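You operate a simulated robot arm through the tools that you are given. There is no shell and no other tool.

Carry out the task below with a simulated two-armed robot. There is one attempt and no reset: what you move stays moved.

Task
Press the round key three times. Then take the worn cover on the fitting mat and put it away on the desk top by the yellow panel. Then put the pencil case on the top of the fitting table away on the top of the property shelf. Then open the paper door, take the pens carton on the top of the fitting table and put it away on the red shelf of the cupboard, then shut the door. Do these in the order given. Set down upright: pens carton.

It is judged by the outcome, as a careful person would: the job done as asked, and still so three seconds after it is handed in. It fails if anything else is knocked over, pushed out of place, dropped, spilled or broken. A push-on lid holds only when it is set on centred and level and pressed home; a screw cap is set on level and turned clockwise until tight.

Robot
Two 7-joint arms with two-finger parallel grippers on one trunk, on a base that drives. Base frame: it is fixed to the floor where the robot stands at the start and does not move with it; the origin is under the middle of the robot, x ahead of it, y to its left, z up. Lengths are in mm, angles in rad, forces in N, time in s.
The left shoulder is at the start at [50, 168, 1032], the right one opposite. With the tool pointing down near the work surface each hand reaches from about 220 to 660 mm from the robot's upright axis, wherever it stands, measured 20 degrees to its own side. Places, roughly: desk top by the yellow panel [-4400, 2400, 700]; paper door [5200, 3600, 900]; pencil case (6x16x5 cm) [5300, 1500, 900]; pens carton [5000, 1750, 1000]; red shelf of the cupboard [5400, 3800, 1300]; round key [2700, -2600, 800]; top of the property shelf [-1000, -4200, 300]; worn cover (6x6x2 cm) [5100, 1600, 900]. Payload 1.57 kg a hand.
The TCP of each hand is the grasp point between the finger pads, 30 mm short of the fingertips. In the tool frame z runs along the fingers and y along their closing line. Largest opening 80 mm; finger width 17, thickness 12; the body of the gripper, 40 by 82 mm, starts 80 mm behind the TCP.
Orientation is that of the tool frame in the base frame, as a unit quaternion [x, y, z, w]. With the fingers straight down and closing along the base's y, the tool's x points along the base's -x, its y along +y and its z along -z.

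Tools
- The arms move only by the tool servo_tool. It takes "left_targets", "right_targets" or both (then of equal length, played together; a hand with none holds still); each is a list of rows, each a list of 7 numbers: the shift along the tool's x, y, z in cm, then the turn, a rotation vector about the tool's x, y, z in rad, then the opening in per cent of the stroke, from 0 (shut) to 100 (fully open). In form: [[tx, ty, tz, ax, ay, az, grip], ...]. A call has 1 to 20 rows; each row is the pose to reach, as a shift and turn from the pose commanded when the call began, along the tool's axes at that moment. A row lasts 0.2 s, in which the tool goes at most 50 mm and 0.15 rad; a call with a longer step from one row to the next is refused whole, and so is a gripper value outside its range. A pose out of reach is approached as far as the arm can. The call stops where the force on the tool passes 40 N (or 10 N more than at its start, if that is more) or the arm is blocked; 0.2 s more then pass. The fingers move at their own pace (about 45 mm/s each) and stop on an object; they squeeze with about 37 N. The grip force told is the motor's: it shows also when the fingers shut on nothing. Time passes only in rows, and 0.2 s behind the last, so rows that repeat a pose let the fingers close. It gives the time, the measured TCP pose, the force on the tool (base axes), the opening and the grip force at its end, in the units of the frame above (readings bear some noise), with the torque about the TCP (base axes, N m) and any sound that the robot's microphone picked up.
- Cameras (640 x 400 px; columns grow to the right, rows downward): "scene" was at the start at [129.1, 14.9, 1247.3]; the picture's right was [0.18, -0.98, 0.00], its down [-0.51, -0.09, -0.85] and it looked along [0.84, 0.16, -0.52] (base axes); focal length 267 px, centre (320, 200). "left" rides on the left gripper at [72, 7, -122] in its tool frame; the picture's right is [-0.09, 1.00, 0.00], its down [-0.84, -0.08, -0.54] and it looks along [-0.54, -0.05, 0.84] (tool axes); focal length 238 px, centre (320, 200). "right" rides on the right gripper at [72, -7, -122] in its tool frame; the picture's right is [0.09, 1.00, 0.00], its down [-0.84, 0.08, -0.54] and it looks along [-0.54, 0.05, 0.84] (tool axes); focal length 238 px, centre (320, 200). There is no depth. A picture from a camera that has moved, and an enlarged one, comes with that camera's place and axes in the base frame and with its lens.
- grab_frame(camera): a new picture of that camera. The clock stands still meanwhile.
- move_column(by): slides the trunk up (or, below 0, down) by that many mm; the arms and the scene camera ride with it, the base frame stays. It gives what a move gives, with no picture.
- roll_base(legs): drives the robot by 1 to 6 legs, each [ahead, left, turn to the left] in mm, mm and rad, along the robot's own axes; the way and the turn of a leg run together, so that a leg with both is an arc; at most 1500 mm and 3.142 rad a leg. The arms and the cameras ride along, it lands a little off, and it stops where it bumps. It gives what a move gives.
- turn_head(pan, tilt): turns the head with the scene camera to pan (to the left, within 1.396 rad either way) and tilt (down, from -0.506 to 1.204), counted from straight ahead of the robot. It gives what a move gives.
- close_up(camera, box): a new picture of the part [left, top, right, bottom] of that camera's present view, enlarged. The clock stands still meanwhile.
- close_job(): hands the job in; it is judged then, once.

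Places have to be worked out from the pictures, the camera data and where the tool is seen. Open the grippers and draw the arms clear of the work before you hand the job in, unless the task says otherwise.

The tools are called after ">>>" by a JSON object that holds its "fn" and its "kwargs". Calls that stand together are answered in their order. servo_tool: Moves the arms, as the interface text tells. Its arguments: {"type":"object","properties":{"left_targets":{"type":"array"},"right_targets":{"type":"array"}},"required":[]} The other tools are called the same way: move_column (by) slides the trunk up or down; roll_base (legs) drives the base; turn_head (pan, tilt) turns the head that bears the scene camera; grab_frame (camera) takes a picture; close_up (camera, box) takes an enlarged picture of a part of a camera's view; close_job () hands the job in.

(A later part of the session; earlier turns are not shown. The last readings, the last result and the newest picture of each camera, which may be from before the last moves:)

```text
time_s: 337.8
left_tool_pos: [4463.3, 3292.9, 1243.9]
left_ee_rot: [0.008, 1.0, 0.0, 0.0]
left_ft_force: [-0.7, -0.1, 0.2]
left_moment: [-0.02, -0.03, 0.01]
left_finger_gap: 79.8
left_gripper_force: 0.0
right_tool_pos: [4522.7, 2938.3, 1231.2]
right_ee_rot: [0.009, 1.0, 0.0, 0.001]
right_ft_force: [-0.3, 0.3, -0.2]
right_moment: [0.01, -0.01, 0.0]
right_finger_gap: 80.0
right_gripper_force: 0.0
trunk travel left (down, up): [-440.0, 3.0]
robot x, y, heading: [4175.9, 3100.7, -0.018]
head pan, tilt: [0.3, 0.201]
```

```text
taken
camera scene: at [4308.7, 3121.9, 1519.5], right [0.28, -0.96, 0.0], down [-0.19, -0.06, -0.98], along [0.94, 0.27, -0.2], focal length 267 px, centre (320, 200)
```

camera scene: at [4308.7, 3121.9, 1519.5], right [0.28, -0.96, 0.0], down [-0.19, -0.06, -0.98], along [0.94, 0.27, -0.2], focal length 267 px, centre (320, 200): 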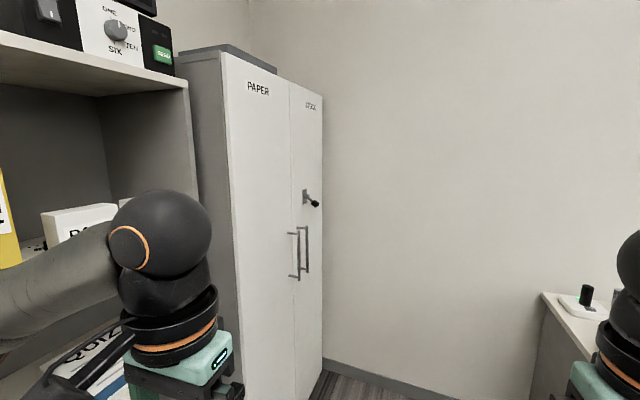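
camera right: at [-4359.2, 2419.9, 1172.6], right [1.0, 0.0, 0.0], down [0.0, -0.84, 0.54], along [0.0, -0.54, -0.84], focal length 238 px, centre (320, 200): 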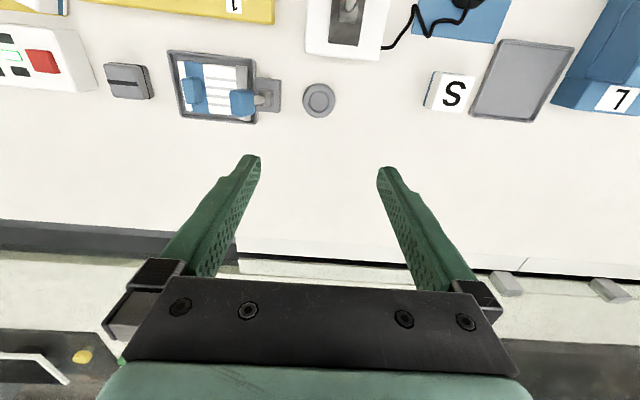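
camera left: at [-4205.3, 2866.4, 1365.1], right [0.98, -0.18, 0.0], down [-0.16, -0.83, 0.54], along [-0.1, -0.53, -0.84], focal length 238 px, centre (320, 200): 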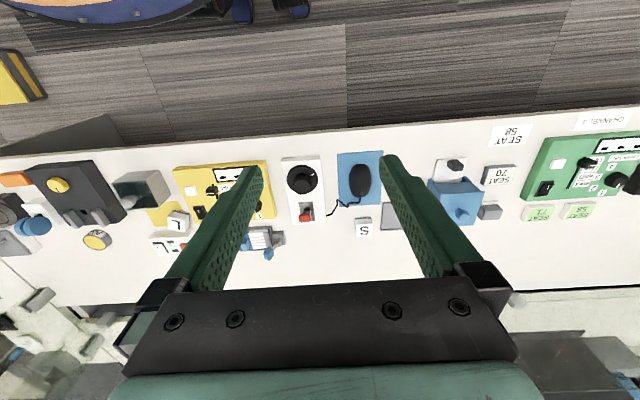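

The cupboard has a "PAPER" door (left) and a right door; I'll come back to it. Now I strafe south to the fitting table for the pencil case.

>>> {"fn": "roll_base", "kwargs": {"legs": [[80, -1440, 0.018]]}}

>>> {"fn": "roll_base", "kwargs": {"legs": [[270, 0, 0]]}}

>>> {"fn": "turn_head", "kwargs": {"pan": -0.2, "tilt": 0.7}}

>>> {"fn": "grab_frame", "kwargs": {"camera": "scene"}}

>>> {"fn": "grab_frame", "kwargs": {"camera": "right"}}

```text
time_s: 350.5
left_tool_pos: [4519.4, 1858.4, 1242.9]
left_ee_rot: [0.007, 1.0, 0.0, -0.001]
left_ft_force: [0.2, 0.1, -0.4]
left_moment: [-0.03, -0.01, 0.02]
left_finger_gap: 80.0
left_gripper_force: 0.1
right_tool_pos: [4581.1, 1505.0, 1231.8]
right_ee_rot: [0.008, 1.0, 0.0, 0.002]
right_ft_force: [0.3, 0.0, -0.3]
right_moment: [-0.01, 0.01, 0.03]
right_finger_gap: 79.7
right_gripper_force: 0.0
trunk travel left (down, up): [-440.0, 3.0]
robot x, y, heading: [4237.9, 1661.9, -0.012]
head pan, tilt: [0.3, 0.201]
```

```text
time_s: 352.4
left_tool_pos: [4786.4, 1853.8, 1244.1]
left_ee_rot: [0.007, 1.0, 0.0, 0.0]
left_ft_force: [0.0, -0.1, -0.9]
left_moment: [0.0, 0.02, 0.03]
left_finger_gap: 79.9
left_gripper_force: 0.1
right_tool_pos: [4847.7, 1499.7, 1232.4]
right_ee_rot: [0.008, 1.0, 0.002, 0.002]
right_ft_force: [-0.2, 0.7, -0.7]
right_moment: [0.03, 0.03, 0.0]
right_finger_gap: 79.9
right_gripper_force: 0.2
trunk travel left (down, up): [-440.0, 3.0]
robot x, y, heading: [4503.6, 1662.9, -0.014]
head pan, tilt: [0.3, 0.201]
```

```text
time_s: 353.3
left_tool_pos: [4786.4, 1853.5, 1244.3]
left_ee_rot: [0.006, 1.0, 0.0, 0.0]
left_ft_force: [0.4, 0.8, -0.3]
left_moment: [0.0, 0.05, 0.04]
left_finger_gap: 79.9
left_gripper_force: 0.0
right_tool_pos: [4848.2, 1499.5, 1231.2]
right_ee_rot: [0.009, 1.0, 0.001, 0.001]
right_ft_force: [-0.8, -0.1, -0.3]
right_moment: [0.01, 0.01, -0.01]
right_finger_gap: 80.0
right_gripper_force: 0.0
trunk travel left (down, up): [-440.0, 3.0]
robot x, y, heading: [4503.2, 1658.6, -0.017]
head pan, tilt: [-0.201, 0.7]
```

```text
taken
camera scene: at [4626.3, 1638.3, 1474.1], right [-0.21, -0.98, 0.0], down [-0.63, 0.14, -0.77], along [0.75, -0.16, -0.64], focal length 267 px, centre (320, 200)
```

scene: 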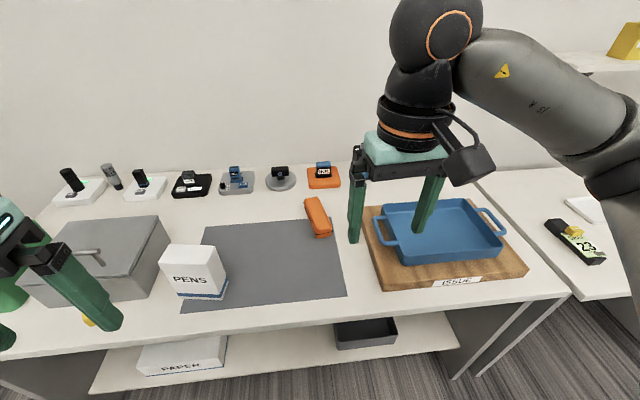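

```text
taken
camera right: at [4775.8, 1494.3, 1352.9], right [-0.08, 1.0, 0.0], down [0.84, 0.06, 0.54], along [0.54, 0.04, -0.84], focal length 238 px, centre (320, 200)
```

right: 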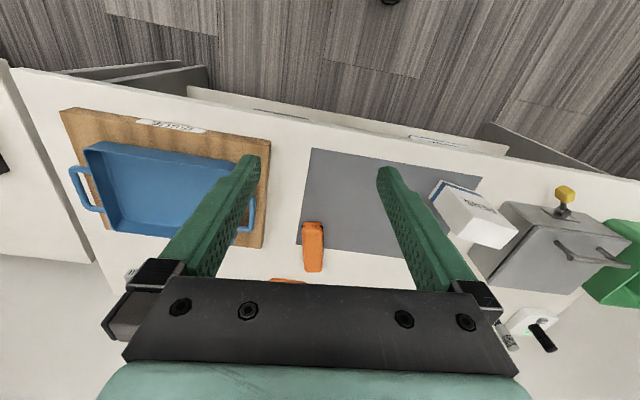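

The pencil case is at about [5236, 1509], its long axis near the x direction (≈0.05 rad). I pull the left hand back a bit, drive 137 mm closer, lower the trunk 120 mm and bring the right hand above it.

>>> {"fn": "servo_tool", "kwargs": {"left_targets": [[4, 0, 0, 0, 0, 0, 100], [8, 0, 0, 0, 0, 0, 100]]}}

>>> {"fn": "roll_base", "kwargs": {"legs": [[137, 0, 0.014]]}}

>>> {"fn": "move_column", "kwargs": {"by": -120}}

>>> {"fn": "grab_frame", "kwargs": {"camera": "right"}}

>>> {"fn": "grab_frame", "kwargs": {"camera": "scene"}}

```text
time_s: 353.9
left_tool_pos: [4705.4, 1854.4, 1244.9]
left_ee_rot: [0.007, 1.0, 0.0, 0.0]
left_ft_force: [-0.6, -0.8, 0.1]
left_moment: [-0.03, -0.02, 0.04]
left_finger_gap: 79.9
left_gripper_force: 0.0
right_tool_pos: [4847.8, 1500.5, 1233.1]
right_ee_rot: [0.008, 1.0, 0.001, 0.001]
right_ft_force: [-0.3, -1.0, -0.5]
right_moment: [0.0, -0.01, -0.01]
right_finger_gap: 80.1
right_gripper_force: 0.1
trunk travel left (down, up): [-440.0, 3.0]
robot x, y, heading: [4503.0, 1660.0, -0.014]
head pan, tilt: [-0.201, 0.7]
```

```text
time_s: 355.2
left_tool_pos: [4840.7, 1854.9, 1244.5]
left_ee_rot: [0.0, 1.0, 0.0, 0.0]
left_ft_force: [0.1, 0.1, 0.2]
left_moment: [0.03, 0.02, 0.02]
left_finger_gap: 79.7
left_gripper_force: 0.0
right_tool_pos: [4988.8, 1503.8, 1230.8]
right_ee_rot: [0.0, 1.0, 0.001, -0.001]
right_ft_force: [-0.8, 0.6, 0.1]
right_moment: [-0.03, 0.04, 0.0]
right_finger_gap: 80.0
right_gripper_force: 0.0
trunk travel left (down, up): [-440.0, 3.0]
robot x, y, heading: [4637.9, 1659.3, 0.001]
head pan, tilt: [-0.201, 0.7]
```

```text
time_s: 356.8
left_tool_pos: [4840.3, 1856.4, 1124.2]
left_ee_rot: [0.0, 1.0, 0.0, 0.001]
left_ft_force: [-0.5, -0.1, -1.3]
left_moment: [0.03, 0.02, 0.03]
left_finger_gap: 80.3
left_gripper_force: 0.1
right_tool_pos: [4987.6, 1504.6, 1112.2]
right_ee_rot: [0.0, 1.0, 0.001, 0.0]
right_ft_force: [-0.4, 0.4, -0.5]
right_moment: [-0.02, 0.0, 0.0]
right_finger_gap: 80.2
right_gripper_force: 0.1
trunk travel left (down, up): [-320.0, 123.0]
robot x, y, heading: [4639.1, 1657.3, 0.0]
head pan, tilt: [-0.201, 0.7]
```

```text
taken
camera right: at [4914.8, 1497.2, 1233.1], right [-0.09, 1.0, 0.0], down [0.84, 0.08, 0.54], along [0.54, 0.05, -0.84], focal length 238 px, centre (320, 200)
```

right: 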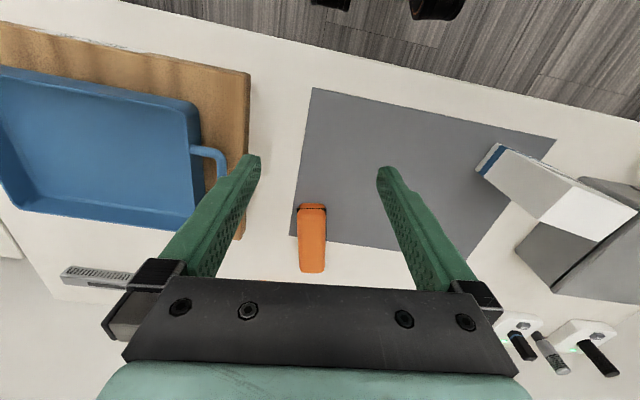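

```text
taken
camera scene: at [4763.1, 1639.0, 1354.1], right [-0.2, -0.98, 0.0], down [-0.63, 0.13, -0.77], along [0.75, -0.15, -0.64], focal length 267 px, centre (320, 200)
```

scene: 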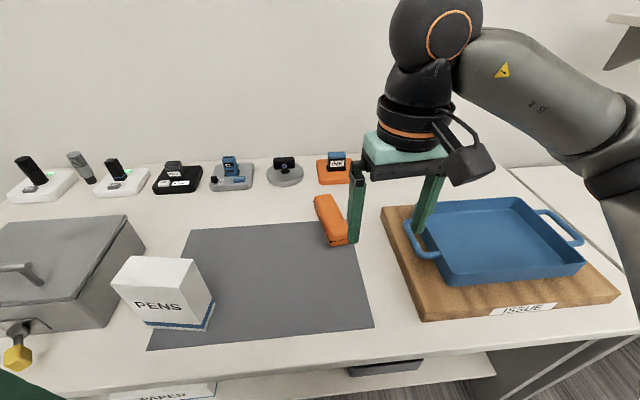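

Case centre ≈ [5237, 1511], axis turned about 0.06 rad. I move the right hand over it at 100 mm height with a small turn to line up.

>>> {"fn": "servo_tool", "kwargs": {"right_targets": [[-4.1, 0.1, 2.5, 0, 0, -0.01, 100], [-8.2, 0.2, 5, 0, 0, -0.02, 100], [-12.4, 0.3, 7.5, 0, 0, -0.03, 100], [-16.5, 0.4, 10, 0, 0, -0.04, 100], [-20.6, 0.5, 12.5, 0, 0, -0.05, 100], [-24.8, 0.6, 14.5, 0, 0, -0.06, 100], [-24.8, 0.6, 14.5, 0, 0, -0.06, 100]]}}

>>> {"fn": "grab_frame", "kwargs": {"camera": "right"}}

>>> {"fn": "close_up", "kwargs": {"camera": "scene", "box": [240, 120, 440, 270]}}

```text
time_s: 358.4
left_tool_pos: [4839.5, 1857.5, 1124.3]
left_ee_rot: [0.0, 1.0, 0.0, 0.001]
left_ft_force: [-0.8, -1.0, 0.5]
left_moment: [0.02, 0.01, 0.01]
left_finger_gap: 80.2
left_gripper_force: 0.0
right_tool_pos: [5235.8, 1510.0, 968.3]
right_ee_rot: [-0.031, 1.0, 0.0, 0.001]
right_ft_force: [0.9, -0.2, -0.5]
right_moment: [0.0, 0.03, 0.02]
right_finger_gap: 79.9
right_gripper_force: 0.2
trunk travel left (down, up): [-320.0, 123.0]
robot x, y, heading: [4638.3, 1658.1, 0.005]
head pan, tilt: [-0.201, 0.7]
```

```text
taken
camera right: at [5163.7, 1499.1, 1090.0], right [-0.15, 0.99, 0.0], down [0.83, 0.13, 0.54], along [0.54, 0.08, -0.84], focal length 238 px, centre (320, 200)
```

right: 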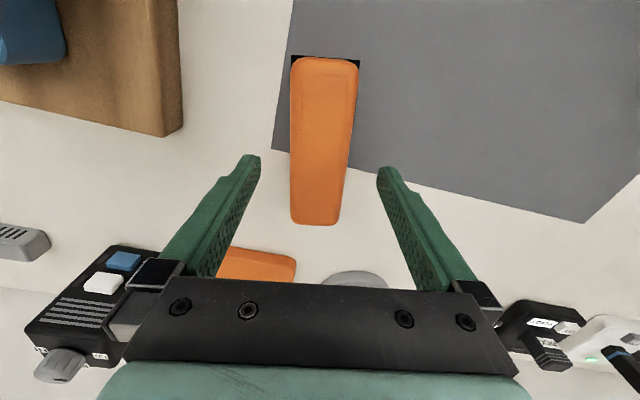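

```text
2.67 times, centred on (340, 195) of scene
camera zoom: at [4763.0, 1638.7, 1354.1], right [-0.2, -0.98, 0.0], down [-0.63, 0.13, -0.77], along [0.75, -0.15, -0.64], focal length 711 px, centre (267, 213)
```

zoom: 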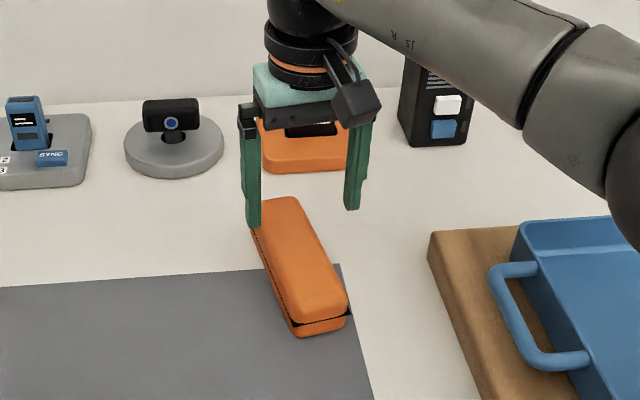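

The case's axis is about 0.1 rad, its centre ≈ [5248, 1512]. I adjust and lower until the tips are at the top of the case, then check.

>>> {"fn": "servo_tool", "kwargs": {"right_targets": [[-1.1, 0.15, 1, 0, 0, -0.04, 100], [-1.1, 0.15, 3, 0, 0, -0.04, 100], [-1.1, 0.15, 5, 0, 0, -0.04, 100], [-1.1, 0.15, 5, 0, 0, -0.04, 100]]}}

>>> {"fn": "grab_frame", "kwargs": {"camera": "right"}}

>>> {"fn": "close_up", "kwargs": {"camera": "scene", "box": [240, 120, 440, 270]}}

```text
time_s: 359.4
left_tool_pos: [4839.1, 1855.3, 1125.1]
left_ee_rot: [0.001, 1.0, 0.0, -0.001]
left_ft_force: [0.3, 0.2, 0.5]
left_moment: [0.0, 0.05, 0.02]
left_finger_gap: 80.2
left_gripper_force: 0.0
right_tool_pos: [5246.7, 1512.8, 916.9]
right_ee_rot: [-0.05, 0.999, 0.001, 0.001]
right_ft_force: [0.2, -0.3, -0.4]
right_moment: [0.01, 0.02, -0.02]
right_finger_gap: 80.2
right_gripper_force: 0.1
trunk travel left (down, up): [-320.0, 123.0]
robot x, y, heading: [4637.8, 1655.0, 0.004]
head pan, tilt: [-0.201, 0.7]
```

```text
taken
camera right: at [5174.7, 1498.7, 1037.1], right [-0.19, 0.98, 0.0], down [0.82, 0.16, 0.54], along [0.53, 0.1, -0.84], focal length 238 px, centre (320, 200)
```

right: 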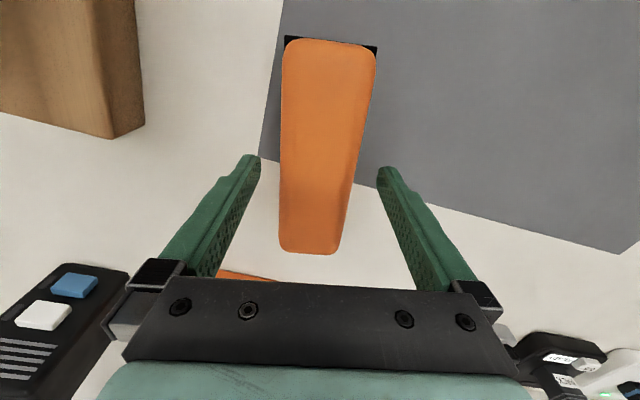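

```text
2.67 times, centred on (340, 195) of scene
camera zoom: at [4763.2, 1638.9, 1354.1], right [-0.2, -0.98, 0.0], down [-0.63, 0.13, -0.77], along [0.75, -0.15, -0.64], focal length 711 px, centre (267, 213)
```

zoom: 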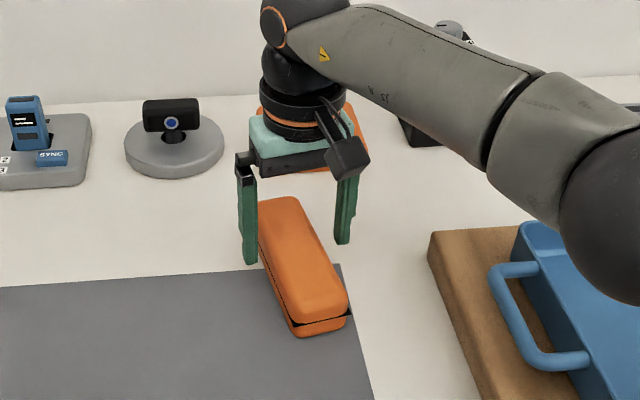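

Well aligned: the case lies centred between the fingers. I lower to grasp height and close.

>>> {"fn": "servo_tool", "kwargs": {"right_targets": [[0, -0.1, 1.5, 0, 0, 0, 100], [0, -0.1, 3, 0, 0, 0, 100], [0, -0.1, 3.9, 0, 0, 0, 100], [0, -0.1, 3.9, 0, 0, 0, 70], [0, -0.1, 3.9, 0, 0, 0, 40], [0, -0.1, 3.9, 0, 0, 0, 40], [0, -0.1, 3.9, 0, 0, 0, 40]]}}

>>> {"fn": "grab_frame", "kwargs": {"camera": "right"}}

>>> {"fn": "close_up", "kwargs": {"camera": "scene", "box": [240, 120, 440, 270]}}

```text
time_s: 360.9
left_tool_pos: [4839.4, 1856.0, 1124.2]
left_ee_rot: [0.0, 1.0, 0.0, 0.0]
left_ft_force: [0.0, 0.5, 0.1]
left_moment: [0.01, 0.04, 0.0]
left_finger_gap: 80.1
left_gripper_force: 0.0
right_tool_pos: [5247.3, 1509.4, 877.1]
right_ee_rot: [-0.049, 0.999, 0.0, 0.0]
right_ft_force: [-0.4, -0.5, 0.6]
right_moment: [0.01, 0.02, 0.0]
right_finger_gap: 54.8
right_gripper_force: 35.1
trunk travel left (down, up): [-320.0, 123.0]
robot x, y, heading: [4641.6, 1658.1, -0.001]
head pan, tilt: [-0.201, 0.7]
```

```text
taken
camera right: at [5175.8, 1496.9, 998.1], right [-0.19, 0.98, 0.0], down [0.82, 0.16, 0.54], along [0.53, 0.1, -0.84], focal length 238 px, centre (320, 200)
```

right: 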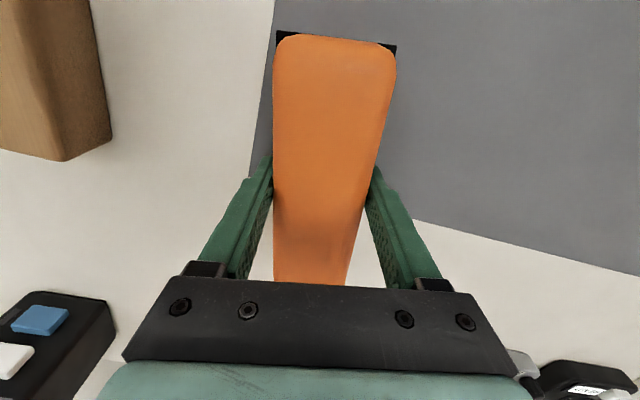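

```text
2.67 times, centred on (340, 195) of scene
camera zoom: at [4763.4, 1638.9, 1354.0], right [-0.2, -0.98, 0.0], down [-0.63, 0.13, -0.76], along [0.75, -0.15, -0.64], focal length 711 px, centre (267, 213)
```

zoom: 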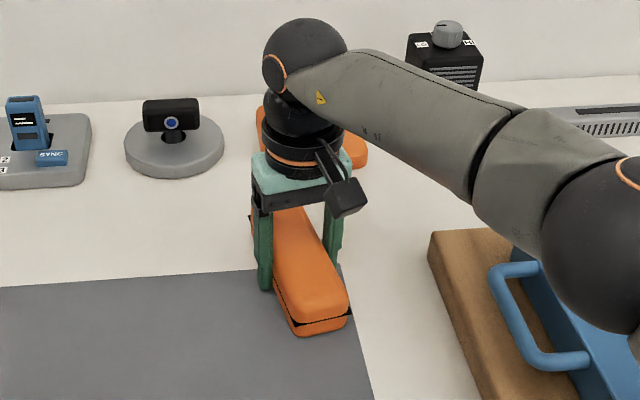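

Gripped at 54.8 mm with 35 N. I lift it straight up, then draw it back.

>>> {"fn": "servo_tool", "kwargs": {"right_targets": [[0, 0, -1, 0, 0, 0, 40], [0, 0, -3, 0, 0, 0, 40], [0, 0, -7, 0, 0, 0, 40], [0, 0, -11, 0, 0, 0, 40], [0, 0, -15, 0, 0, 0, 40], [0, 0, -19, 0, 0, 0, 40], [0, 0, -23, 0, 0, 0, 40], [0, 0, -25, 0, 0, 0, 40]]}}

>>> {"fn": "grab_frame", "kwargs": {"camera": "right"}}

>>> {"fn": "grab_frame", "kwargs": {"camera": "scene"}}

```text
time_s: 362.8
left_tool_pos: [4840.9, 1857.0, 1125.6]
left_ee_rot: [0.001, 1.0, 0.0, 0.0]
left_ft_force: [-0.6, 0.2, 0.3]
left_moment: [0.02, 0.01, 0.01]
left_finger_gap: 79.7
left_gripper_force: 0.1
right_tool_pos: [5235.6, 1510.3, 1120.9]
right_ee_rot: [-0.051, 0.999, 0.0, 0.001]
right_ft_force: [0.2, 0.2, -1.6]
right_moment: [0.03, 0.02, -0.02]
right_finger_gap: 54.4
right_gripper_force: 37.2
right hand out of reach, approached as far as the arm can: row 7, 8
trunk travel left (down, up): [-320.0, 123.0]
robot x, y, heading: [4638.4, 1658.8, 0.003]
head pan, tilt: [-0.201, 0.7]
```

```text
taken
camera right: at [5164.1, 1496.0, 1242.2], right [-0.19, 0.98, 0.0], down [0.82, 0.16, 0.54], along [0.53, 0.1, -0.84], focal length 238 px, centre (320, 200)
```

right: 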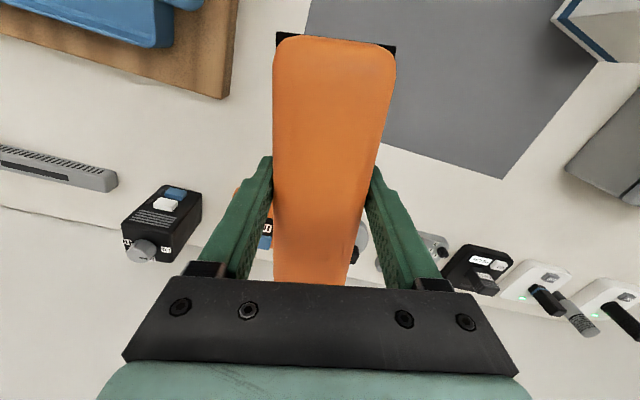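

```text
taken
camera scene: at [4763.4, 1639.5, 1354.0], right [-0.2, -0.98, 0.0], down [-0.63, 0.13, -0.76], along [0.75, -0.15, -0.64], focal length 267 px, centre (320, 200)
```

scene: 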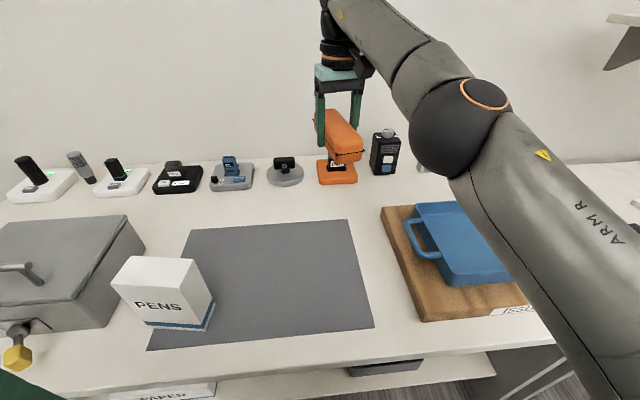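

The pencil case is lifted cleanly. I draw the right arm in, raise the trunk, back off and head south for the property shelf.

>>> {"fn": "servo_tool", "kwargs": {"right_targets": [[4.5, 0, 0, 0, 0, 0.02, 40], [9, 0, 0, 0, 0, 0.04, 40], [13.5, 0, 0, 0, 0, 0.06, 40], [18, 0, 0, 0, 0, 0.08, 40], [22.5, 0, 0, 0, 0, 0.1, 40], [26, 0, 0, 0, 0, 0.1, 40]]}}

>>> {"fn": "move_column", "kwargs": {"by": 120}}

>>> {"fn": "roll_base", "kwargs": {"legs": [[-390, -150, 0], [0, 0, -1.571], [1000, -90, 0], [1000, -90, 0]]}}

>>> {"fn": "turn_head", "kwargs": {"pan": 0.0, "tilt": 0.4}}

>>> {"fn": "grab_frame", "kwargs": {"camera": "scene"}}

```text
time_s: 364.1
left_tool_pos: [4839.5, 1855.2, 1124.4]
left_ee_rot: [0.0, 1.0, 0.0, 0.001]
left_ft_force: [-0.4, -0.2, 0.2]
left_moment: [0.03, 0.0, 0.02]
left_finger_gap: 80.1
left_gripper_force: 0.2
right_tool_pos: [4974.8, 1482.6, 1121.9]
right_ee_rot: [0.0, 1.0, 0.002, 0.0]
right_ft_force: [-0.6, -0.1, -1.9]
right_moment: [0.03, 0.0, -0.02]
right_finger_gap: 54.5
right_gripper_force: 36.4
trunk travel left (down, up): [-320.0, 123.0]
robot x, y, heading: [4637.3, 1661.1, -0.004]
head pan, tilt: [-0.201, 0.7]
```

```text
time_s: 365.6
left_tool_pos: [4840.6, 1855.8, 1244.8]
left_ee_rot: [0.001, 1.0, 0.001, 0.0]
left_ft_force: [-0.1, 0.3, 0.4]
left_moment: [0.02, -0.01, 0.0]
left_finger_gap: 79.9
left_gripper_force: 0.0
right_tool_pos: [4975.5, 1482.9, 1242.0]
right_ee_rot: [0.0, 1.0, 0.001, 0.0]
right_ft_force: [-1.2, -0.7, -1.5]
right_moment: [-0.02, 0.02, -0.02]
right_finger_gap: 54.6
right_gripper_force: 37.1
trunk travel left (down, up): [-440.0, 3.0]
robot x, y, heading: [4638.1, 1656.4, -0.001]
head pan, tilt: [-0.201, 0.7]
```

```text
time_s: 381.8
left_tool_pos: [4245.7, -723.9, 1244.9]
left_ee_rot: [0.713, 0.701, 0.0, 0.001]
left_ft_force: [0.2, 0.7, 0.2]
left_moment: [-0.03, 0.01, 0.0]
left_finger_gap: 80.0
left_gripper_force: 0.0
right_tool_pos: [3870.8, -851.1, 1242.3]
right_ee_rot: [0.713, 0.701, 0.0, 0.001]
right_ft_force: [0.8, -0.6, -1.0]
right_moment: [0.05, -0.02, -0.02]
right_finger_gap: 54.5
right_gripper_force: 36.9
trunk travel left (down, up): [-440.0, 3.0]
robot x, y, heading: [4050.5, -521.5, -1.589]
head pan, tilt: [-0.201, 0.7]
```

```text
time_s: 382.6
left_tool_pos: [4247.4, -723.1, 1244.5]
left_ee_rot: [0.714, 0.701, 0.001, 0.0]
left_ft_force: [0.2, 0.4, 0.3]
left_moment: [0.01, -0.04, 0.02]
left_finger_gap: 80.0
left_gripper_force: 0.1
right_tool_pos: [3871.5, -851.7, 1241.4]
right_ee_rot: [0.713, 0.701, 0.001, 0.001]
right_ft_force: [0.5, -0.1, -1.3]
right_moment: [-0.01, -0.02, -0.02]
right_finger_gap: 54.5
right_gripper_force: 37.2
trunk travel left (down, up): [-440.0, 3.0]
robot x, y, heading: [4051.4, -516.0, -1.584]
head pan, tilt: [0.0, 0.4]
```

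```text
taken
camera scene: at [4050.3, -653.1, 1500.8], right [-1.0, 0.02, 0.0], down [0.01, 0.39, -0.92], along [-0.02, -0.92, -0.39], focal length 267 px, centre (320, 200)
```

scene: 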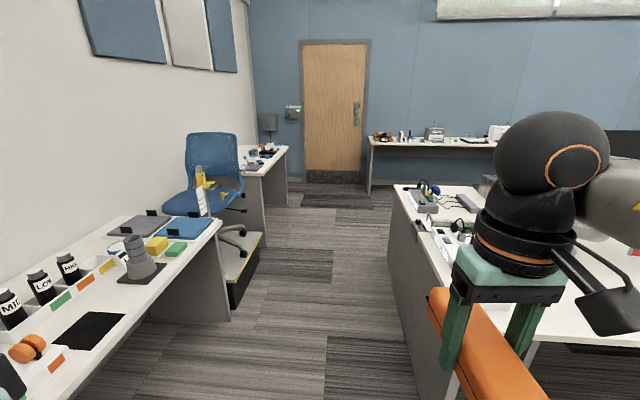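

The passage south is clear. I drive 2.75 m along it and turn west into the south aisle.

>>> {"fn": "roll_base", "kwargs": {"legs": [[1400, 30, 0.014], [1400, 0, 0], [0, 0, -1.47]]}}

>>> {"fn": "turn_head", "kwargs": {"pan": 0.0, "tilt": 0.3}}

>>> {"fn": "grab_frame", "kwargs": {"camera": "scene"}}

>>> {"fn": "close_up", "kwargs": {"camera": "scene", "box": [160, 80, 400, 230]}}

```text
time_s: 399.8
left_tool_pos: [3825.1, -3536.4, 1245.3]
left_ee_rot: [1.0, 0.024, 0.0, 0.0]
left_ft_force: [0.1, -1.0, 0.6]
left_moment: [0.0, 0.01, 0.01]
left_finger_gap: 80.1
left_gripper_force: 0.1
right_tool_pos: [3671.2, -3170.5, 1241.7]
right_ee_rot: [1.0, 0.025, -0.001, 0.0]
right_ft_force: [-1.0, 0.0, -1.2]
right_moment: [0.05, -0.04, 0.0]
right_finger_gap: 54.7
right_gripper_force: 36.9
trunk travel left (down, up): [-440.0, 3.0]
robot x, y, heading: [4017.2, -3329.8, -3.088]
head pan, tilt: [0.0, 0.4]
```

```text
time_s: 400.5
left_tool_pos: [3824.0, -3537.0, 1243.5]
left_ee_rot: [1.0, 0.024, 0.0, -0.001]
left_ft_force: [1.1, 0.1, -0.1]
left_moment: [-0.01, -0.01, 0.0]
left_finger_gap: 80.0
left_gripper_force: 0.0
right_tool_pos: [3671.5, -3170.5, 1242.8]
right_ee_rot: [1.0, 0.024, -0.001, 0.0]
right_ft_force: [-0.3, 0.5, -0.7]
right_moment: [0.0, 0.03, 0.03]
right_finger_gap: 54.4
right_gripper_force: 37.2
trunk travel left (down, up): [-440.0, 3.0]
robot x, y, heading: [4014.6, -3326.4, -3.089]
head pan, tilt: [0.0, 0.3]
```

```text
taken
camera scene: at [3882.9, -3335.8, 1510.1], right [-0.05, 1.0, 0.0], down [0.3, 0.01, -0.96], along [-0.95, -0.05, -0.3], focal length 267 px, centre (320, 200)
```

scene: 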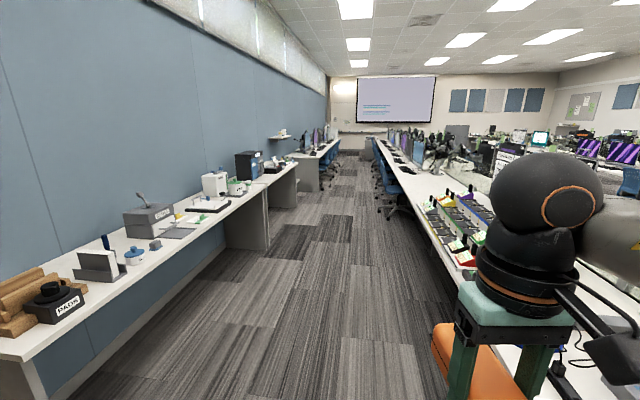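

```text
2.67 times, centred on (280, 155) of scene
camera zoom: at [3882.9, -3335.8, 1510.1], right [-0.05, 1.0, 0.0], down [0.3, 0.01, -0.96], along [-0.95, -0.05, -0.3], focal length 711 px, centre (427, 320)
```

zoom: 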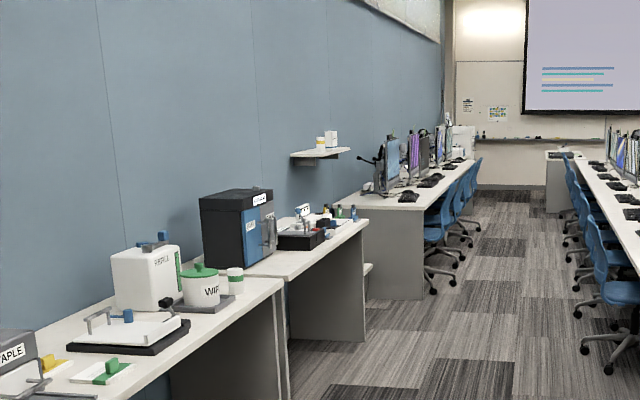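

At the far end of the first benches there is a low white shelf in the gap before the next desks, at about [-1300…-1000, -4100]: the property shelf. The aisle is clear between chairs at y>-2550 and benches at y<-3900; I drive down the middle.

>>> {"fn": "roll_base", "kwargs": {"legs": [[0, 0, -0.074], [1400, 0, 0], [1400, 0, 0], [1100, 0, 0]]}}

>>> {"fn": "turn_head", "kwargs": {"pan": 0.6, "tilt": 0.4}}

>>> {"fn": "grab_frame", "kwargs": {"camera": "scene"}}

>>> {"fn": "turn_head", "kwargs": {"pan": 0.0, "tilt": 0.3}}

>>> {"fn": "grab_frame", "kwargs": {"camera": "scene"}}

```text
time_s: 419.6
left_tool_pos: [-57.5, -3404.3, 1245.1]
left_ee_rot: [1.0, -0.021, 0.0, 0.0]
left_ft_force: [-0.4, 0.4, 0.8]
left_moment: [0.0, 0.0, -0.01]
left_finger_gap: 80.2
left_gripper_force: 0.2
right_tool_pos: [-177.5, -3026.0, 1241.8]
right_ee_rot: [1.0, -0.021, 0.0, 0.0]
right_ft_force: [0.0, -0.1, -1.1]
right_moment: [0.02, -0.01, 0.0]
right_finger_gap: 54.8
right_gripper_force: 36.6
trunk travel left (down, up): [-440.0, 3.0]
robot x, y, heading: [148.7, -3213.3, 3.1]
head pan, tilt: [0.0, 0.3]
```

```text
time_s: 420.6
left_tool_pos: [-57.5, -3404.7, 1245.3]
left_ee_rot: [1.0, -0.021, 0.0, 0.0]
left_ft_force: [-0.9, 0.6, 0.4]
left_moment: [0.02, 0.0, 0.0]
left_finger_gap: 80.0
left_gripper_force: 0.0
right_tool_pos: [-176.2, -3026.1, 1242.2]
right_ee_rot: [1.0, -0.021, -0.001, 0.001]
right_ft_force: [-1.0, 0.5, -0.8]
right_moment: [-0.01, -0.05, 0.01]
right_finger_gap: 54.6
right_gripper_force: 36.8
trunk travel left (down, up): [-440.0, 3.0]
robot x, y, heading: [149.6, -3214.2, 3.1]
head pan, tilt: [0.6, 0.4]
```

```text
taken
camera scene: at [34.1, -3263.5, 1500.9], right [-0.53, 0.85, 0.0], down [0.33, 0.21, -0.92], along [-0.78, -0.49, -0.39], focal length 267 px, centre (320, 200)
```

scene: 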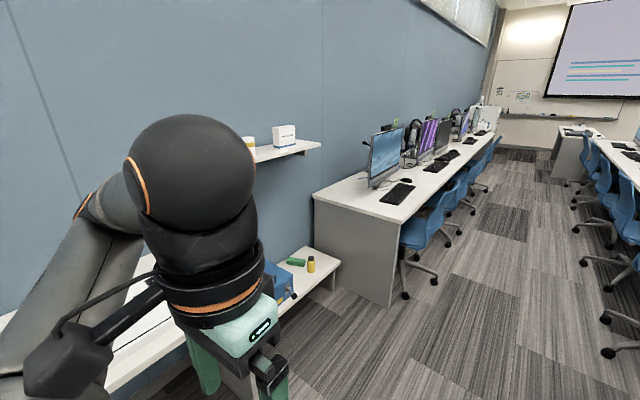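

```text
time_s: 421.6
left_tool_pos: [-58.7, -3404.8, 1244.3]
left_ee_rot: [1.0, -0.021, 0.001, 0.0]
left_ft_force: [1.0, 0.0, 0.4]
left_moment: [0.01, -0.01, -0.01]
left_finger_gap: 80.2
left_gripper_force: 0.0
right_tool_pos: [-177.5, -3026.6, 1241.1]
right_ee_rot: [1.0, -0.022, -0.001, 0.001]
right_ft_force: [0.5, -0.4, -2.0]
right_moment: [-0.01, -0.02, 0.0]
right_finger_gap: 54.7
right_gripper_force: 37.3
trunk travel left (down, up): [-440.0, 3.0]
robot x, y, heading: [151.8, -3216.9, 3.103]
head pan, tilt: [0.0, 0.3]
```

```text
taken
camera scene: at [19.4, -3210.6, 1510.2], right [0.04, 1.0, 0.0], down [0.3, -0.01, -0.96], along [-0.95, 0.04, -0.3], focal length 267 px, centre (320, 200)
```

scene: 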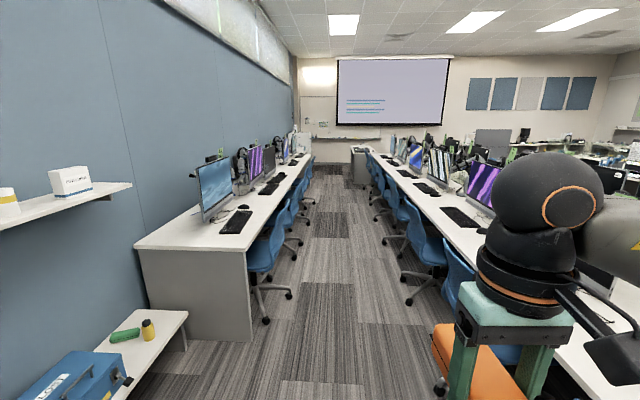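

That low shelf carries a blue "LOST…" box, a green case and a yellow bottle – the property shelf, at about z=300. I drive another metre and turn to face it.

>>> {"fn": "roll_base", "kwargs": {"legs": [[1100, 0, 0], [0, 0, 1.512]]}}

>>> {"fn": "turn_head", "kwargs": {"pan": 0.0, "tilt": 0.7}}

>>> {"fn": "grab_frame", "kwargs": {"camera": "scene"}}

```text
time_s: 430.8
left_tool_pos: [-740.0, -3381.4, 1243.5]
left_ee_rot: [0.739, 0.674, -0.001, 0.001]
left_ft_force: [-0.3, 1.0, -0.3]
left_moment: [-0.01, 0.0, -0.02]
left_finger_gap: 80.0
left_gripper_force: 0.0
right_tool_pos: [-1124.4, -3482.0, 1241.6]
right_ee_rot: [0.739, 0.674, 0.001, 0.001]
right_ft_force: [-1.1, 0.6, -1.3]
right_moment: [0.01, 0.0, -0.01]
right_finger_gap: 54.4
right_gripper_force: 37.2
trunk travel left (down, up): [-440.0, 3.0]
robot x, y, heading: [-924.0, -3163.4, -1.666]
head pan, tilt: [0.0, 0.3]
```

```text
time_s: 431.7
left_tool_pos: [-740.2, -3380.7, 1244.1]
left_ee_rot: [0.739, 0.674, -0.001, 0.001]
left_ft_force: [0.6, 0.8, -0.7]
left_moment: [0.0, -0.01, -0.02]
left_finger_gap: 80.1
left_gripper_force: 0.0
right_tool_pos: [-1124.2, -3483.0, 1241.7]
right_ee_rot: [0.738, 0.675, -0.001, 0.002]
right_ft_force: [0.0, -0.1, -1.5]
right_moment: [0.0, 0.01, 0.0]
right_finger_gap: 54.3
right_gripper_force: 37.1
trunk travel left (down, up): [-440.0, 3.0]
robot x, y, heading: [-918.0, -3163.3, -1.664]
head pan, tilt: [0.0, 0.7]
```

```text
taken
camera scene: at [-930.5, -3288.8, 1474.1], right [-1.0, 0.09, 0.0], down [0.06, 0.64, -0.77], along [-0.07, -0.76, -0.64], focal length 267 px, centre (320, 200)
```

scene: 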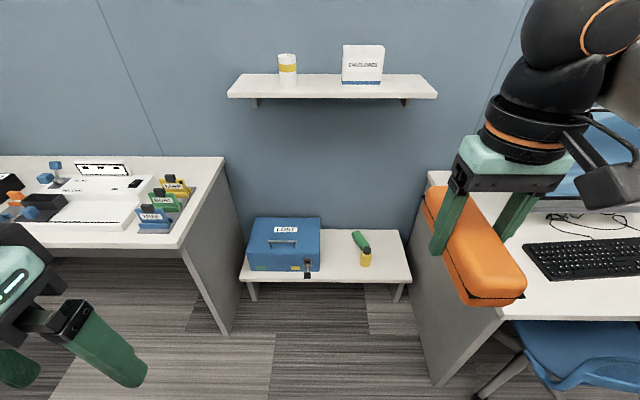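

Free space on the shelf is between the blue box (right side x≈-1013) and the bottle (x≈-1217): I'll set the case at about [-1115, -4215], lengthwise toward the wall. First I raise the left hand so it clears the bench, then lower the trunk fully here in the open aisle.

>>> {"fn": "servo_tool", "kwargs": {"left_targets": [[0, 0, -4, 0, 0, 0, 100], [0, 0, -8, 0, 0, 0, 100], [0, 0, -12, 0, 0, 0, 100], [0, 0, -16, 0, 0, 0, 100], [0, 0, -20, 0, 0, 0, 100]]}}

>>> {"fn": "move_column", "kwargs": {"by": -435}}

>>> {"fn": "turn_head", "kwargs": {"pan": 0.0, "tilt": 0.5}}

>>> {"fn": "grab_frame", "kwargs": {"camera": "scene"}}

>>> {"fn": "turn_head", "kwargs": {"pan": -1.0, "tilt": 0.5}}

>>> {"fn": "grab_frame", "kwargs": {"camera": "scene"}}

>>> {"fn": "turn_head", "kwargs": {"pan": 1.0, "tilt": 0.5}}

>>> {"fn": "grab_frame", "kwargs": {"camera": "scene"}}

```text
time_s: 432.9
left_tool_pos: [-755.1, -3387.5, 1429.6]
left_ee_rot: [0.739, 0.674, -0.001, 0.0]
left_ft_force: [0.1, -1.1, 0.8]
left_moment: [0.03, -0.01, 0.02]
left_finger_gap: 79.9
left_gripper_force: 0.1
left hand out of reach, approached as far as the arm can: row 5
right_tool_pos: [-1124.8, -3482.7, 1241.5]
right_ee_rot: [0.738, 0.675, 0.0, 0.002]
right_ft_force: [-0.3, -0.2, -1.5]
right_moment: [0.04, -0.04, 0.0]
right_finger_gap: 54.7
right_gripper_force: 37.3
trunk travel left (down, up): [-440.0, 3.0]
robot x, y, heading: [-920.7, -3162.0, -1.66]
head pan, tilt: [0.0, 0.7]
```

```text
refused: -435 is not a number from -400 to 400
```

```text
time_s: 433.6
left_tool_pos: [-753.2, -3384.9, 1429.4]
left_ee_rot: [0.738, 0.674, -0.001, 0.0]
left_ft_force: [-0.1, -0.4, 0.6]
left_moment: [0.04, -0.01, 0.02]
left_finger_gap: 80.0
left_gripper_force: 0.1
right_tool_pos: [-1123.9, -3481.6, 1242.4]
right_ee_rot: [0.738, 0.675, 0.0, 0.001]
right_ft_force: [-0.6, 0.0, -0.9]
right_moment: [-0.02, 0.02, -0.02]
right_finger_gap: 54.8
right_gripper_force: 36.8
trunk travel left (down, up): [-440.0, 3.0]
robot x, y, heading: [-918.5, -3163.4, -1.663]
head pan, tilt: [0.0, 0.499]
```

```text
taken
camera scene: at [-931.0, -3294.7, 1491.7], right [-1.0, 0.09, 0.0], down [0.04, 0.48, -0.88], along [-0.08, -0.87, -0.48], focal length 267 px, centre (320, 200)
```

scene: 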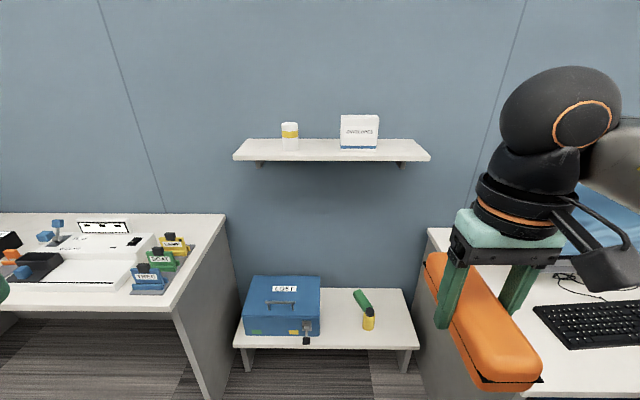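

```text
time_s: 434.9
left_tool_pos: [-753.5, -3385.0, 1429.1]
left_ee_rot: [0.738, 0.675, -0.001, 0.0]
left_ft_force: [0.1, 0.6, -0.2]
left_moment: [0.02, 0.0, 0.01]
left_finger_gap: 80.3
left_gripper_force: 0.0
right_tool_pos: [-1123.7, -3481.4, 1241.4]
right_ee_rot: [0.739, 0.674, 0.0, 0.002]
right_ft_force: [0.1, 0.3, -0.5]
right_moment: [0.01, 0.02, 0.01]
right_finger_gap: 54.6
right_gripper_force: 37.2
trunk travel left (down, up): [-440.0, 3.0]
robot x, y, heading: [-919.2, -3164.8, -1.661]
head pan, tilt: [-1.0, 0.499]
```

```text
taken
camera scene: at [-1003.5, -3246.2, 1491.8], right [-0.46, 0.89, 0.0], down [0.42, 0.22, -0.88], along [-0.78, -0.41, -0.48], focal length 267 px, centre (320, 200)
```

scene: 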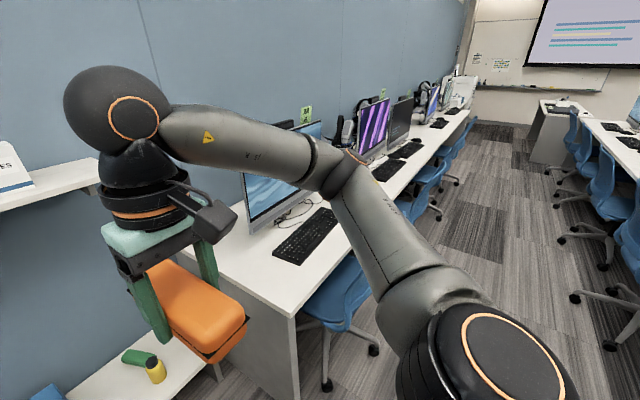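

```text
time_s: 436.8
left_tool_pos: [-752.7, -3385.7, 1428.4]
left_ee_rot: [0.738, 0.674, -0.001, 0.0]
left_ft_force: [-0.1, 0.2, -0.2]
left_moment: [0.0, 0.01, 0.0]
left_finger_gap: 80.3
left_gripper_force: 0.1
right_tool_pos: [-1124.6, -3481.1, 1241.6]
right_ee_rot: [0.738, 0.675, 0.0, 0.002]
right_ft_force: [-0.2, -0.3, -1.1]
right_moment: [0.0, 0.0, -0.02]
right_finger_gap: 54.7
right_gripper_force: 37.1
trunk travel left (down, up): [-440.0, 3.0]
robot x, y, heading: [-921.0, -3163.6, -1.658]
head pan, tilt: [1.0, 0.499]
```

```text
taken
camera scene: at [-851.1, -3260.1, 1491.8], right [-0.61, -0.79, 0.0], down [-0.38, 0.29, -0.88], along [0.69, -0.54, -0.48], focal length 267 px, centre (320, 200)
```

scene: 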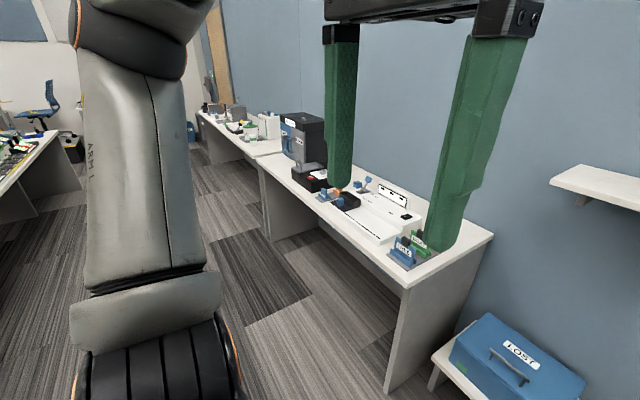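

The column takes at most 400 mm per call. I lower it by 400 here, then drive in toward the shelf.

>>> {"fn": "move_column", "kwargs": {"by": -400}}

>>> {"fn": "roll_base", "kwargs": {"legs": [[300, 20, 0]]}}

>>> {"fn": "turn_head", "kwargs": {"pan": 0.0, "tilt": 0.8}}

>>> {"fn": "grab_frame", "kwargs": {"camera": "scene"}}

>>> {"fn": "turn_head", "kwargs": {"pan": -0.9, "tilt": 0.5}}

>>> {"fn": "grab_frame", "kwargs": {"camera": "scene"}}

>>> {"fn": "grab_frame", "kwargs": {"camera": "right"}}

```text
time_s: 440.7
left_tool_pos: [-753.0, -3386.3, 1029.9]
left_ee_rot: [0.738, 0.674, -0.001, -0.001]
left_ft_force: [1.5, 0.3, 0.0]
left_moment: [0.0, -0.01, -0.03]
left_finger_gap: 80.4
left_gripper_force: 0.0
right_tool_pos: [-1123.6, -3482.3, 842.4]
right_ee_rot: [0.738, 0.675, 0.0, 0.002]
right_ft_force: [0.6, -0.2, -2.1]
right_moment: [-0.01, 0.0, 0.01]
right_finger_gap: 54.8
right_gripper_force: 37.1
trunk travel left (down, up): [-40.0, 403.0]
robot x, y, heading: [-918.3, -3164.7, -1.662]
head pan, tilt: [1.0, 0.499]
```

```text
time_s: 442.7
left_tool_pos: [-761.4, -3688.1, 1029.6]
left_ee_rot: [0.739, 0.674, -0.001, 0.0]
left_ft_force: [-0.4, 0.5, 0.2]
left_moment: [0.02, -0.01, -0.04]
left_finger_gap: 80.3
left_gripper_force: 0.0
right_tool_pos: [-1132.3, -3782.9, 841.5]
right_ee_rot: [0.739, 0.674, 0.0, 0.001]
right_ft_force: [0.1, -0.1, -1.5]
right_moment: [0.02, -0.02, 0.0]
right_finger_gap: 54.8
right_gripper_force: 36.7
trunk travel left (down, up): [-40.0, 403.0]
robot x, y, heading: [-928.9, -3463.3, -1.668]
head pan, tilt: [1.0, 0.499]
```

```text
time_s: 444.0
left_tool_pos: [-760.7, -3688.0, 1029.1]
left_ee_rot: [0.739, 0.674, 0.0, 0.0]
left_ft_force: [-0.6, 0.5, -0.1]
left_moment: [0.0, -0.06, -0.02]
left_finger_gap: 80.1
left_gripper_force: 0.0
right_tool_pos: [-1132.4, -3783.3, 842.2]
right_ee_rot: [0.739, 0.674, 0.0, 0.001]
right_ft_force: [-0.2, -0.4, -1.4]
right_moment: [0.0, 0.03, 0.02]
right_finger_gap: 54.4
right_gripper_force: 37.1
trunk travel left (down, up): [-40.0, 403.0]
robot x, y, heading: [-929.5, -3463.0, -1.663]
head pan, tilt: [0.0, 0.799]
```

```text
taken
camera scene: at [-938.0, -3586.5, 1065.8], right [-1.0, 0.09, 0.0], down [0.07, 0.71, -0.7], along [-0.06, -0.69, -0.72], focal length 267 px, centre (320, 200)
```

scene: 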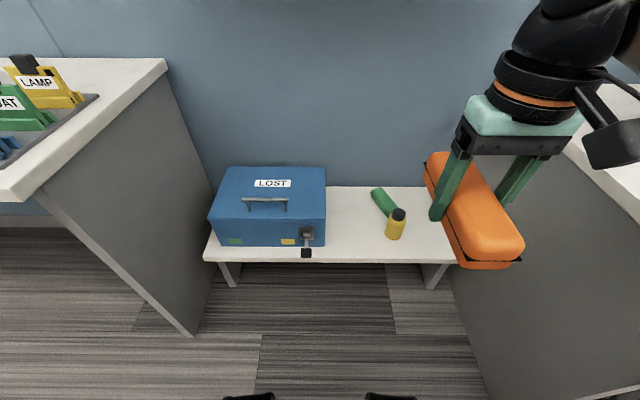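

```text
time_s: 445.2
left_tool_pos: [-761.4, -3687.7, 1029.0]
left_ee_rot: [0.739, 0.673, 0.0, 0.001]
left_ft_force: [0.5, 0.5, 0.3]
left_moment: [-0.03, 0.0, 0.0]
left_finger_gap: 80.0
left_gripper_force: 0.1
right_tool_pos: [-1132.8, -3782.6, 842.4]
right_ee_rot: [0.739, 0.674, 0.001, 0.002]
right_ft_force: [0.4, -0.3, -2.7]
right_moment: [0.01, 0.01, -0.01]
right_finger_gap: 54.4
right_gripper_force: 37.3
trunk travel left (down, up): [-40.0, 403.0]
robot x, y, heading: [-928.8, -3463.6, -1.662]
head pan, tilt: [-0.901, 0.499]
```

```text
taken
camera scene: at [-1006.8, -3555.9, 1091.8], right [-0.55, 0.84, 0.0], down [0.4, 0.26, -0.88], along [-0.74, -0.48, -0.48], focal length 267 px, centre (320, 200)
```

scene: 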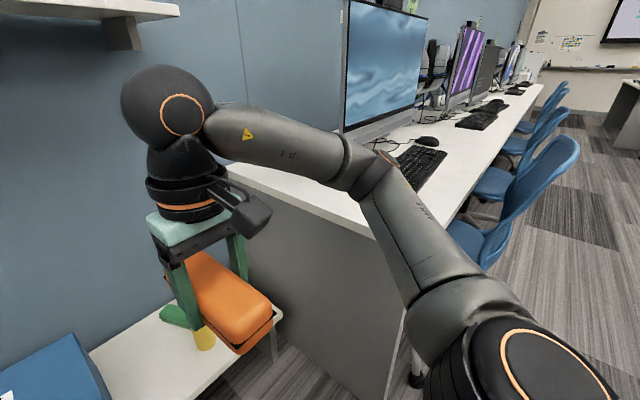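

```text
taken
camera right: at [-1132.9, -3710.6, 963.1], right [1.0, 0.0, 0.0], down [0.0, -0.84, 0.54], along [0.0, -0.54, -0.84], focal length 238 px, centre (320, 200)
```

right: 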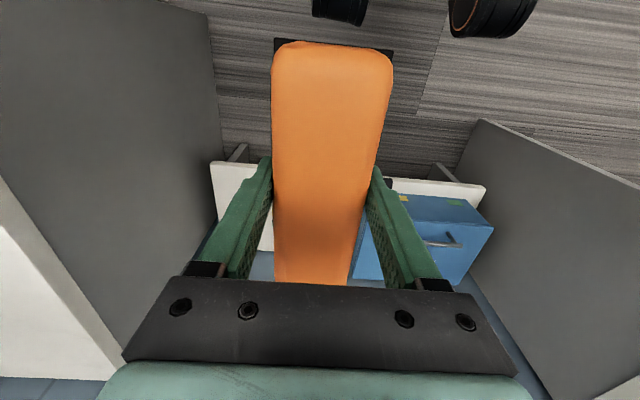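

The gap between the blue box and the bottle is centred at x≈-1112. I drive 266 mm closer, then lower the right hand.

>>> {"fn": "roll_base", "kwargs": {"legs": [[266, 6, 0]]}}

>>> {"fn": "move_column", "kwargs": {"by": -38}}

>>> {"fn": "servo_tool", "kwargs": {"right_targets": [[0, 0, 4.5, 0, 0, 0, 40], [0, 0, 9, 0, 0, 0, 40], [0, 0, 13.5, 0, 0, 0, 40], [0, 0, 18, 0, 0, 0, 40], [0, 0, 22.5, 0, 0, 0, 40]]}}

>>> {"fn": "grab_frame", "kwargs": {"camera": "scene"}}

>>> {"fn": "turn_head", "kwargs": {"pan": -0.1, "tilt": 0.9}}

>>> {"fn": "grab_frame", "kwargs": {"camera": "scene"}}

```text
time_s: 447.1
left_tool_pos: [-782.0, -3950.8, 1028.5]
left_ee_rot: [0.74, 0.673, -0.001, 0.001]
left_ft_force: [0.3, 0.1, 0.5]
left_moment: [0.0, 0.02, 0.02]
left_finger_gap: 80.0
left_gripper_force: 0.1
right_tool_pos: [-1152.3, -4043.8, 842.0]
right_ee_rot: [0.74, 0.672, 0.0, 0.001]
right_ft_force: [-0.3, -0.3, -1.7]
right_moment: [-0.01, 0.02, 0.01]
right_finger_gap: 54.4
right_gripper_force: 37.2
trunk travel left (down, up): [-40.0, 403.0]
robot x, y, heading: [-949.5, -3728.0, -1.665]
head pan, tilt: [-0.901, 0.499]
```

```text
time_s: 447.9
left_tool_pos: [-781.1, -3950.4, 991.7]
left_ee_rot: [0.74, 0.672, -0.001, 0.0]
left_ft_force: [0.3, 0.7, -0.1]
left_moment: [0.02, 0.02, 0.0]
left_finger_gap: 79.9
left_gripper_force: 0.1
right_tool_pos: [-1152.4, -4044.6, 804.1]
right_ee_rot: [0.739, 0.673, 0.0, 0.001]
right_ft_force: [-0.5, 0.3, -1.5]
right_moment: [-0.01, 0.01, 0.01]
right_finger_gap: 54.7
right_gripper_force: 36.4
trunk travel left (down, up): [-2.0, 441.0]
robot x, y, heading: [-946.5, -3725.3, -1.665]
head pan, tilt: [-0.901, 0.499]
```

```text
time_s: 449.1
left_tool_pos: [-781.6, -3949.9, 991.0]
left_ee_rot: [0.74, 0.672, 0.0, 0.001]
left_ft_force: [0.2, -0.3, 0.5]
left_moment: [0.02, 0.02, 0.04]
left_finger_gap: 80.2
left_gripper_force: 0.0
right_tool_pos: [-1150.7, -4043.9, 579.2]
right_ee_rot: [0.741, 0.671, -0.001, 0.002]
right_ft_force: [-1.0, -0.9, -1.6]
right_moment: [0.01, 0.03, -0.01]
right_finger_gap: 54.6
right_gripper_force: 36.8
trunk travel left (down, up): [-2.0, 441.0]
robot x, y, heading: [-945.0, -3727.1, -1.674]
head pan, tilt: [-0.901, 0.499]
```

```text
taken
camera scene: at [-1025.9, -3817.4, 1053.8], right [-0.54, 0.84, 0.0], down [0.4, 0.26, -0.88], along [-0.74, -0.48, -0.48], focal length 267 px, centre (320, 200)
```

scene: 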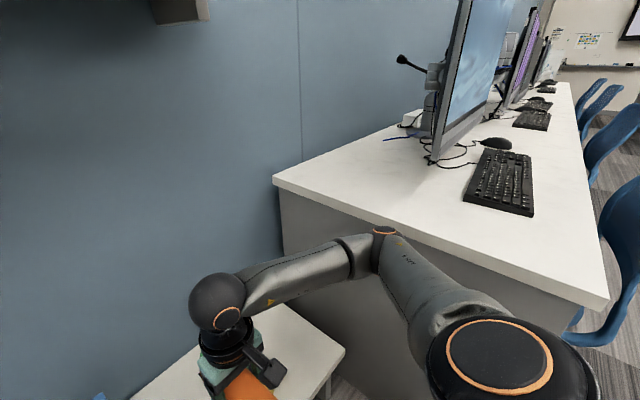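

```text
time_s: 450.2
left_tool_pos: [-780.9, -3950.3, 990.7]
left_ee_rot: [0.74, 0.673, -0.001, 0.0]
left_ft_force: [-0.3, -0.2, 0.8]
left_moment: [-0.01, -0.02, 0.01]
left_finger_gap: 79.9
left_gripper_force: 0.1
right_tool_pos: [-1149.6, -4044.6, 581.2]
right_ee_rot: [0.74, 0.673, 0.0, 0.001]
right_ft_force: [0.2, -0.1, -1.4]
right_moment: [0.04, 0.0, 0.0]
right_finger_gap: 54.5
right_gripper_force: 36.7
trunk travel left (down, up): [-2.0, 441.0]
robot x, y, heading: [-945.4, -3730.4, -1.659]
head pan, tilt: [-0.099, 0.901]
```

```text
taken
camera scene: at [-964.2, -3842.1, 1019.9], right [-0.98, 0.19, 0.0], down [0.15, 0.77, -0.62], along [-0.12, -0.61, -0.78], focal length 267 px, centre (320, 200)
```

scene: 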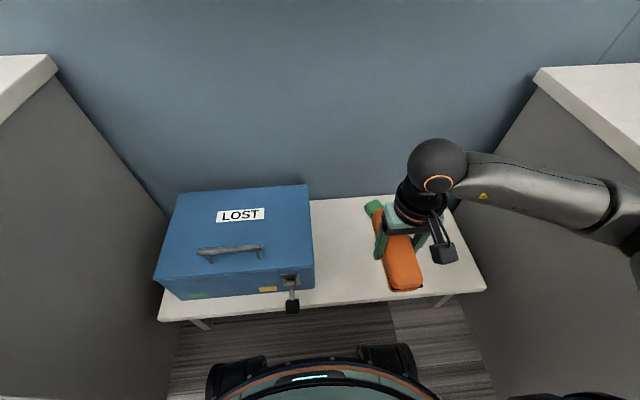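

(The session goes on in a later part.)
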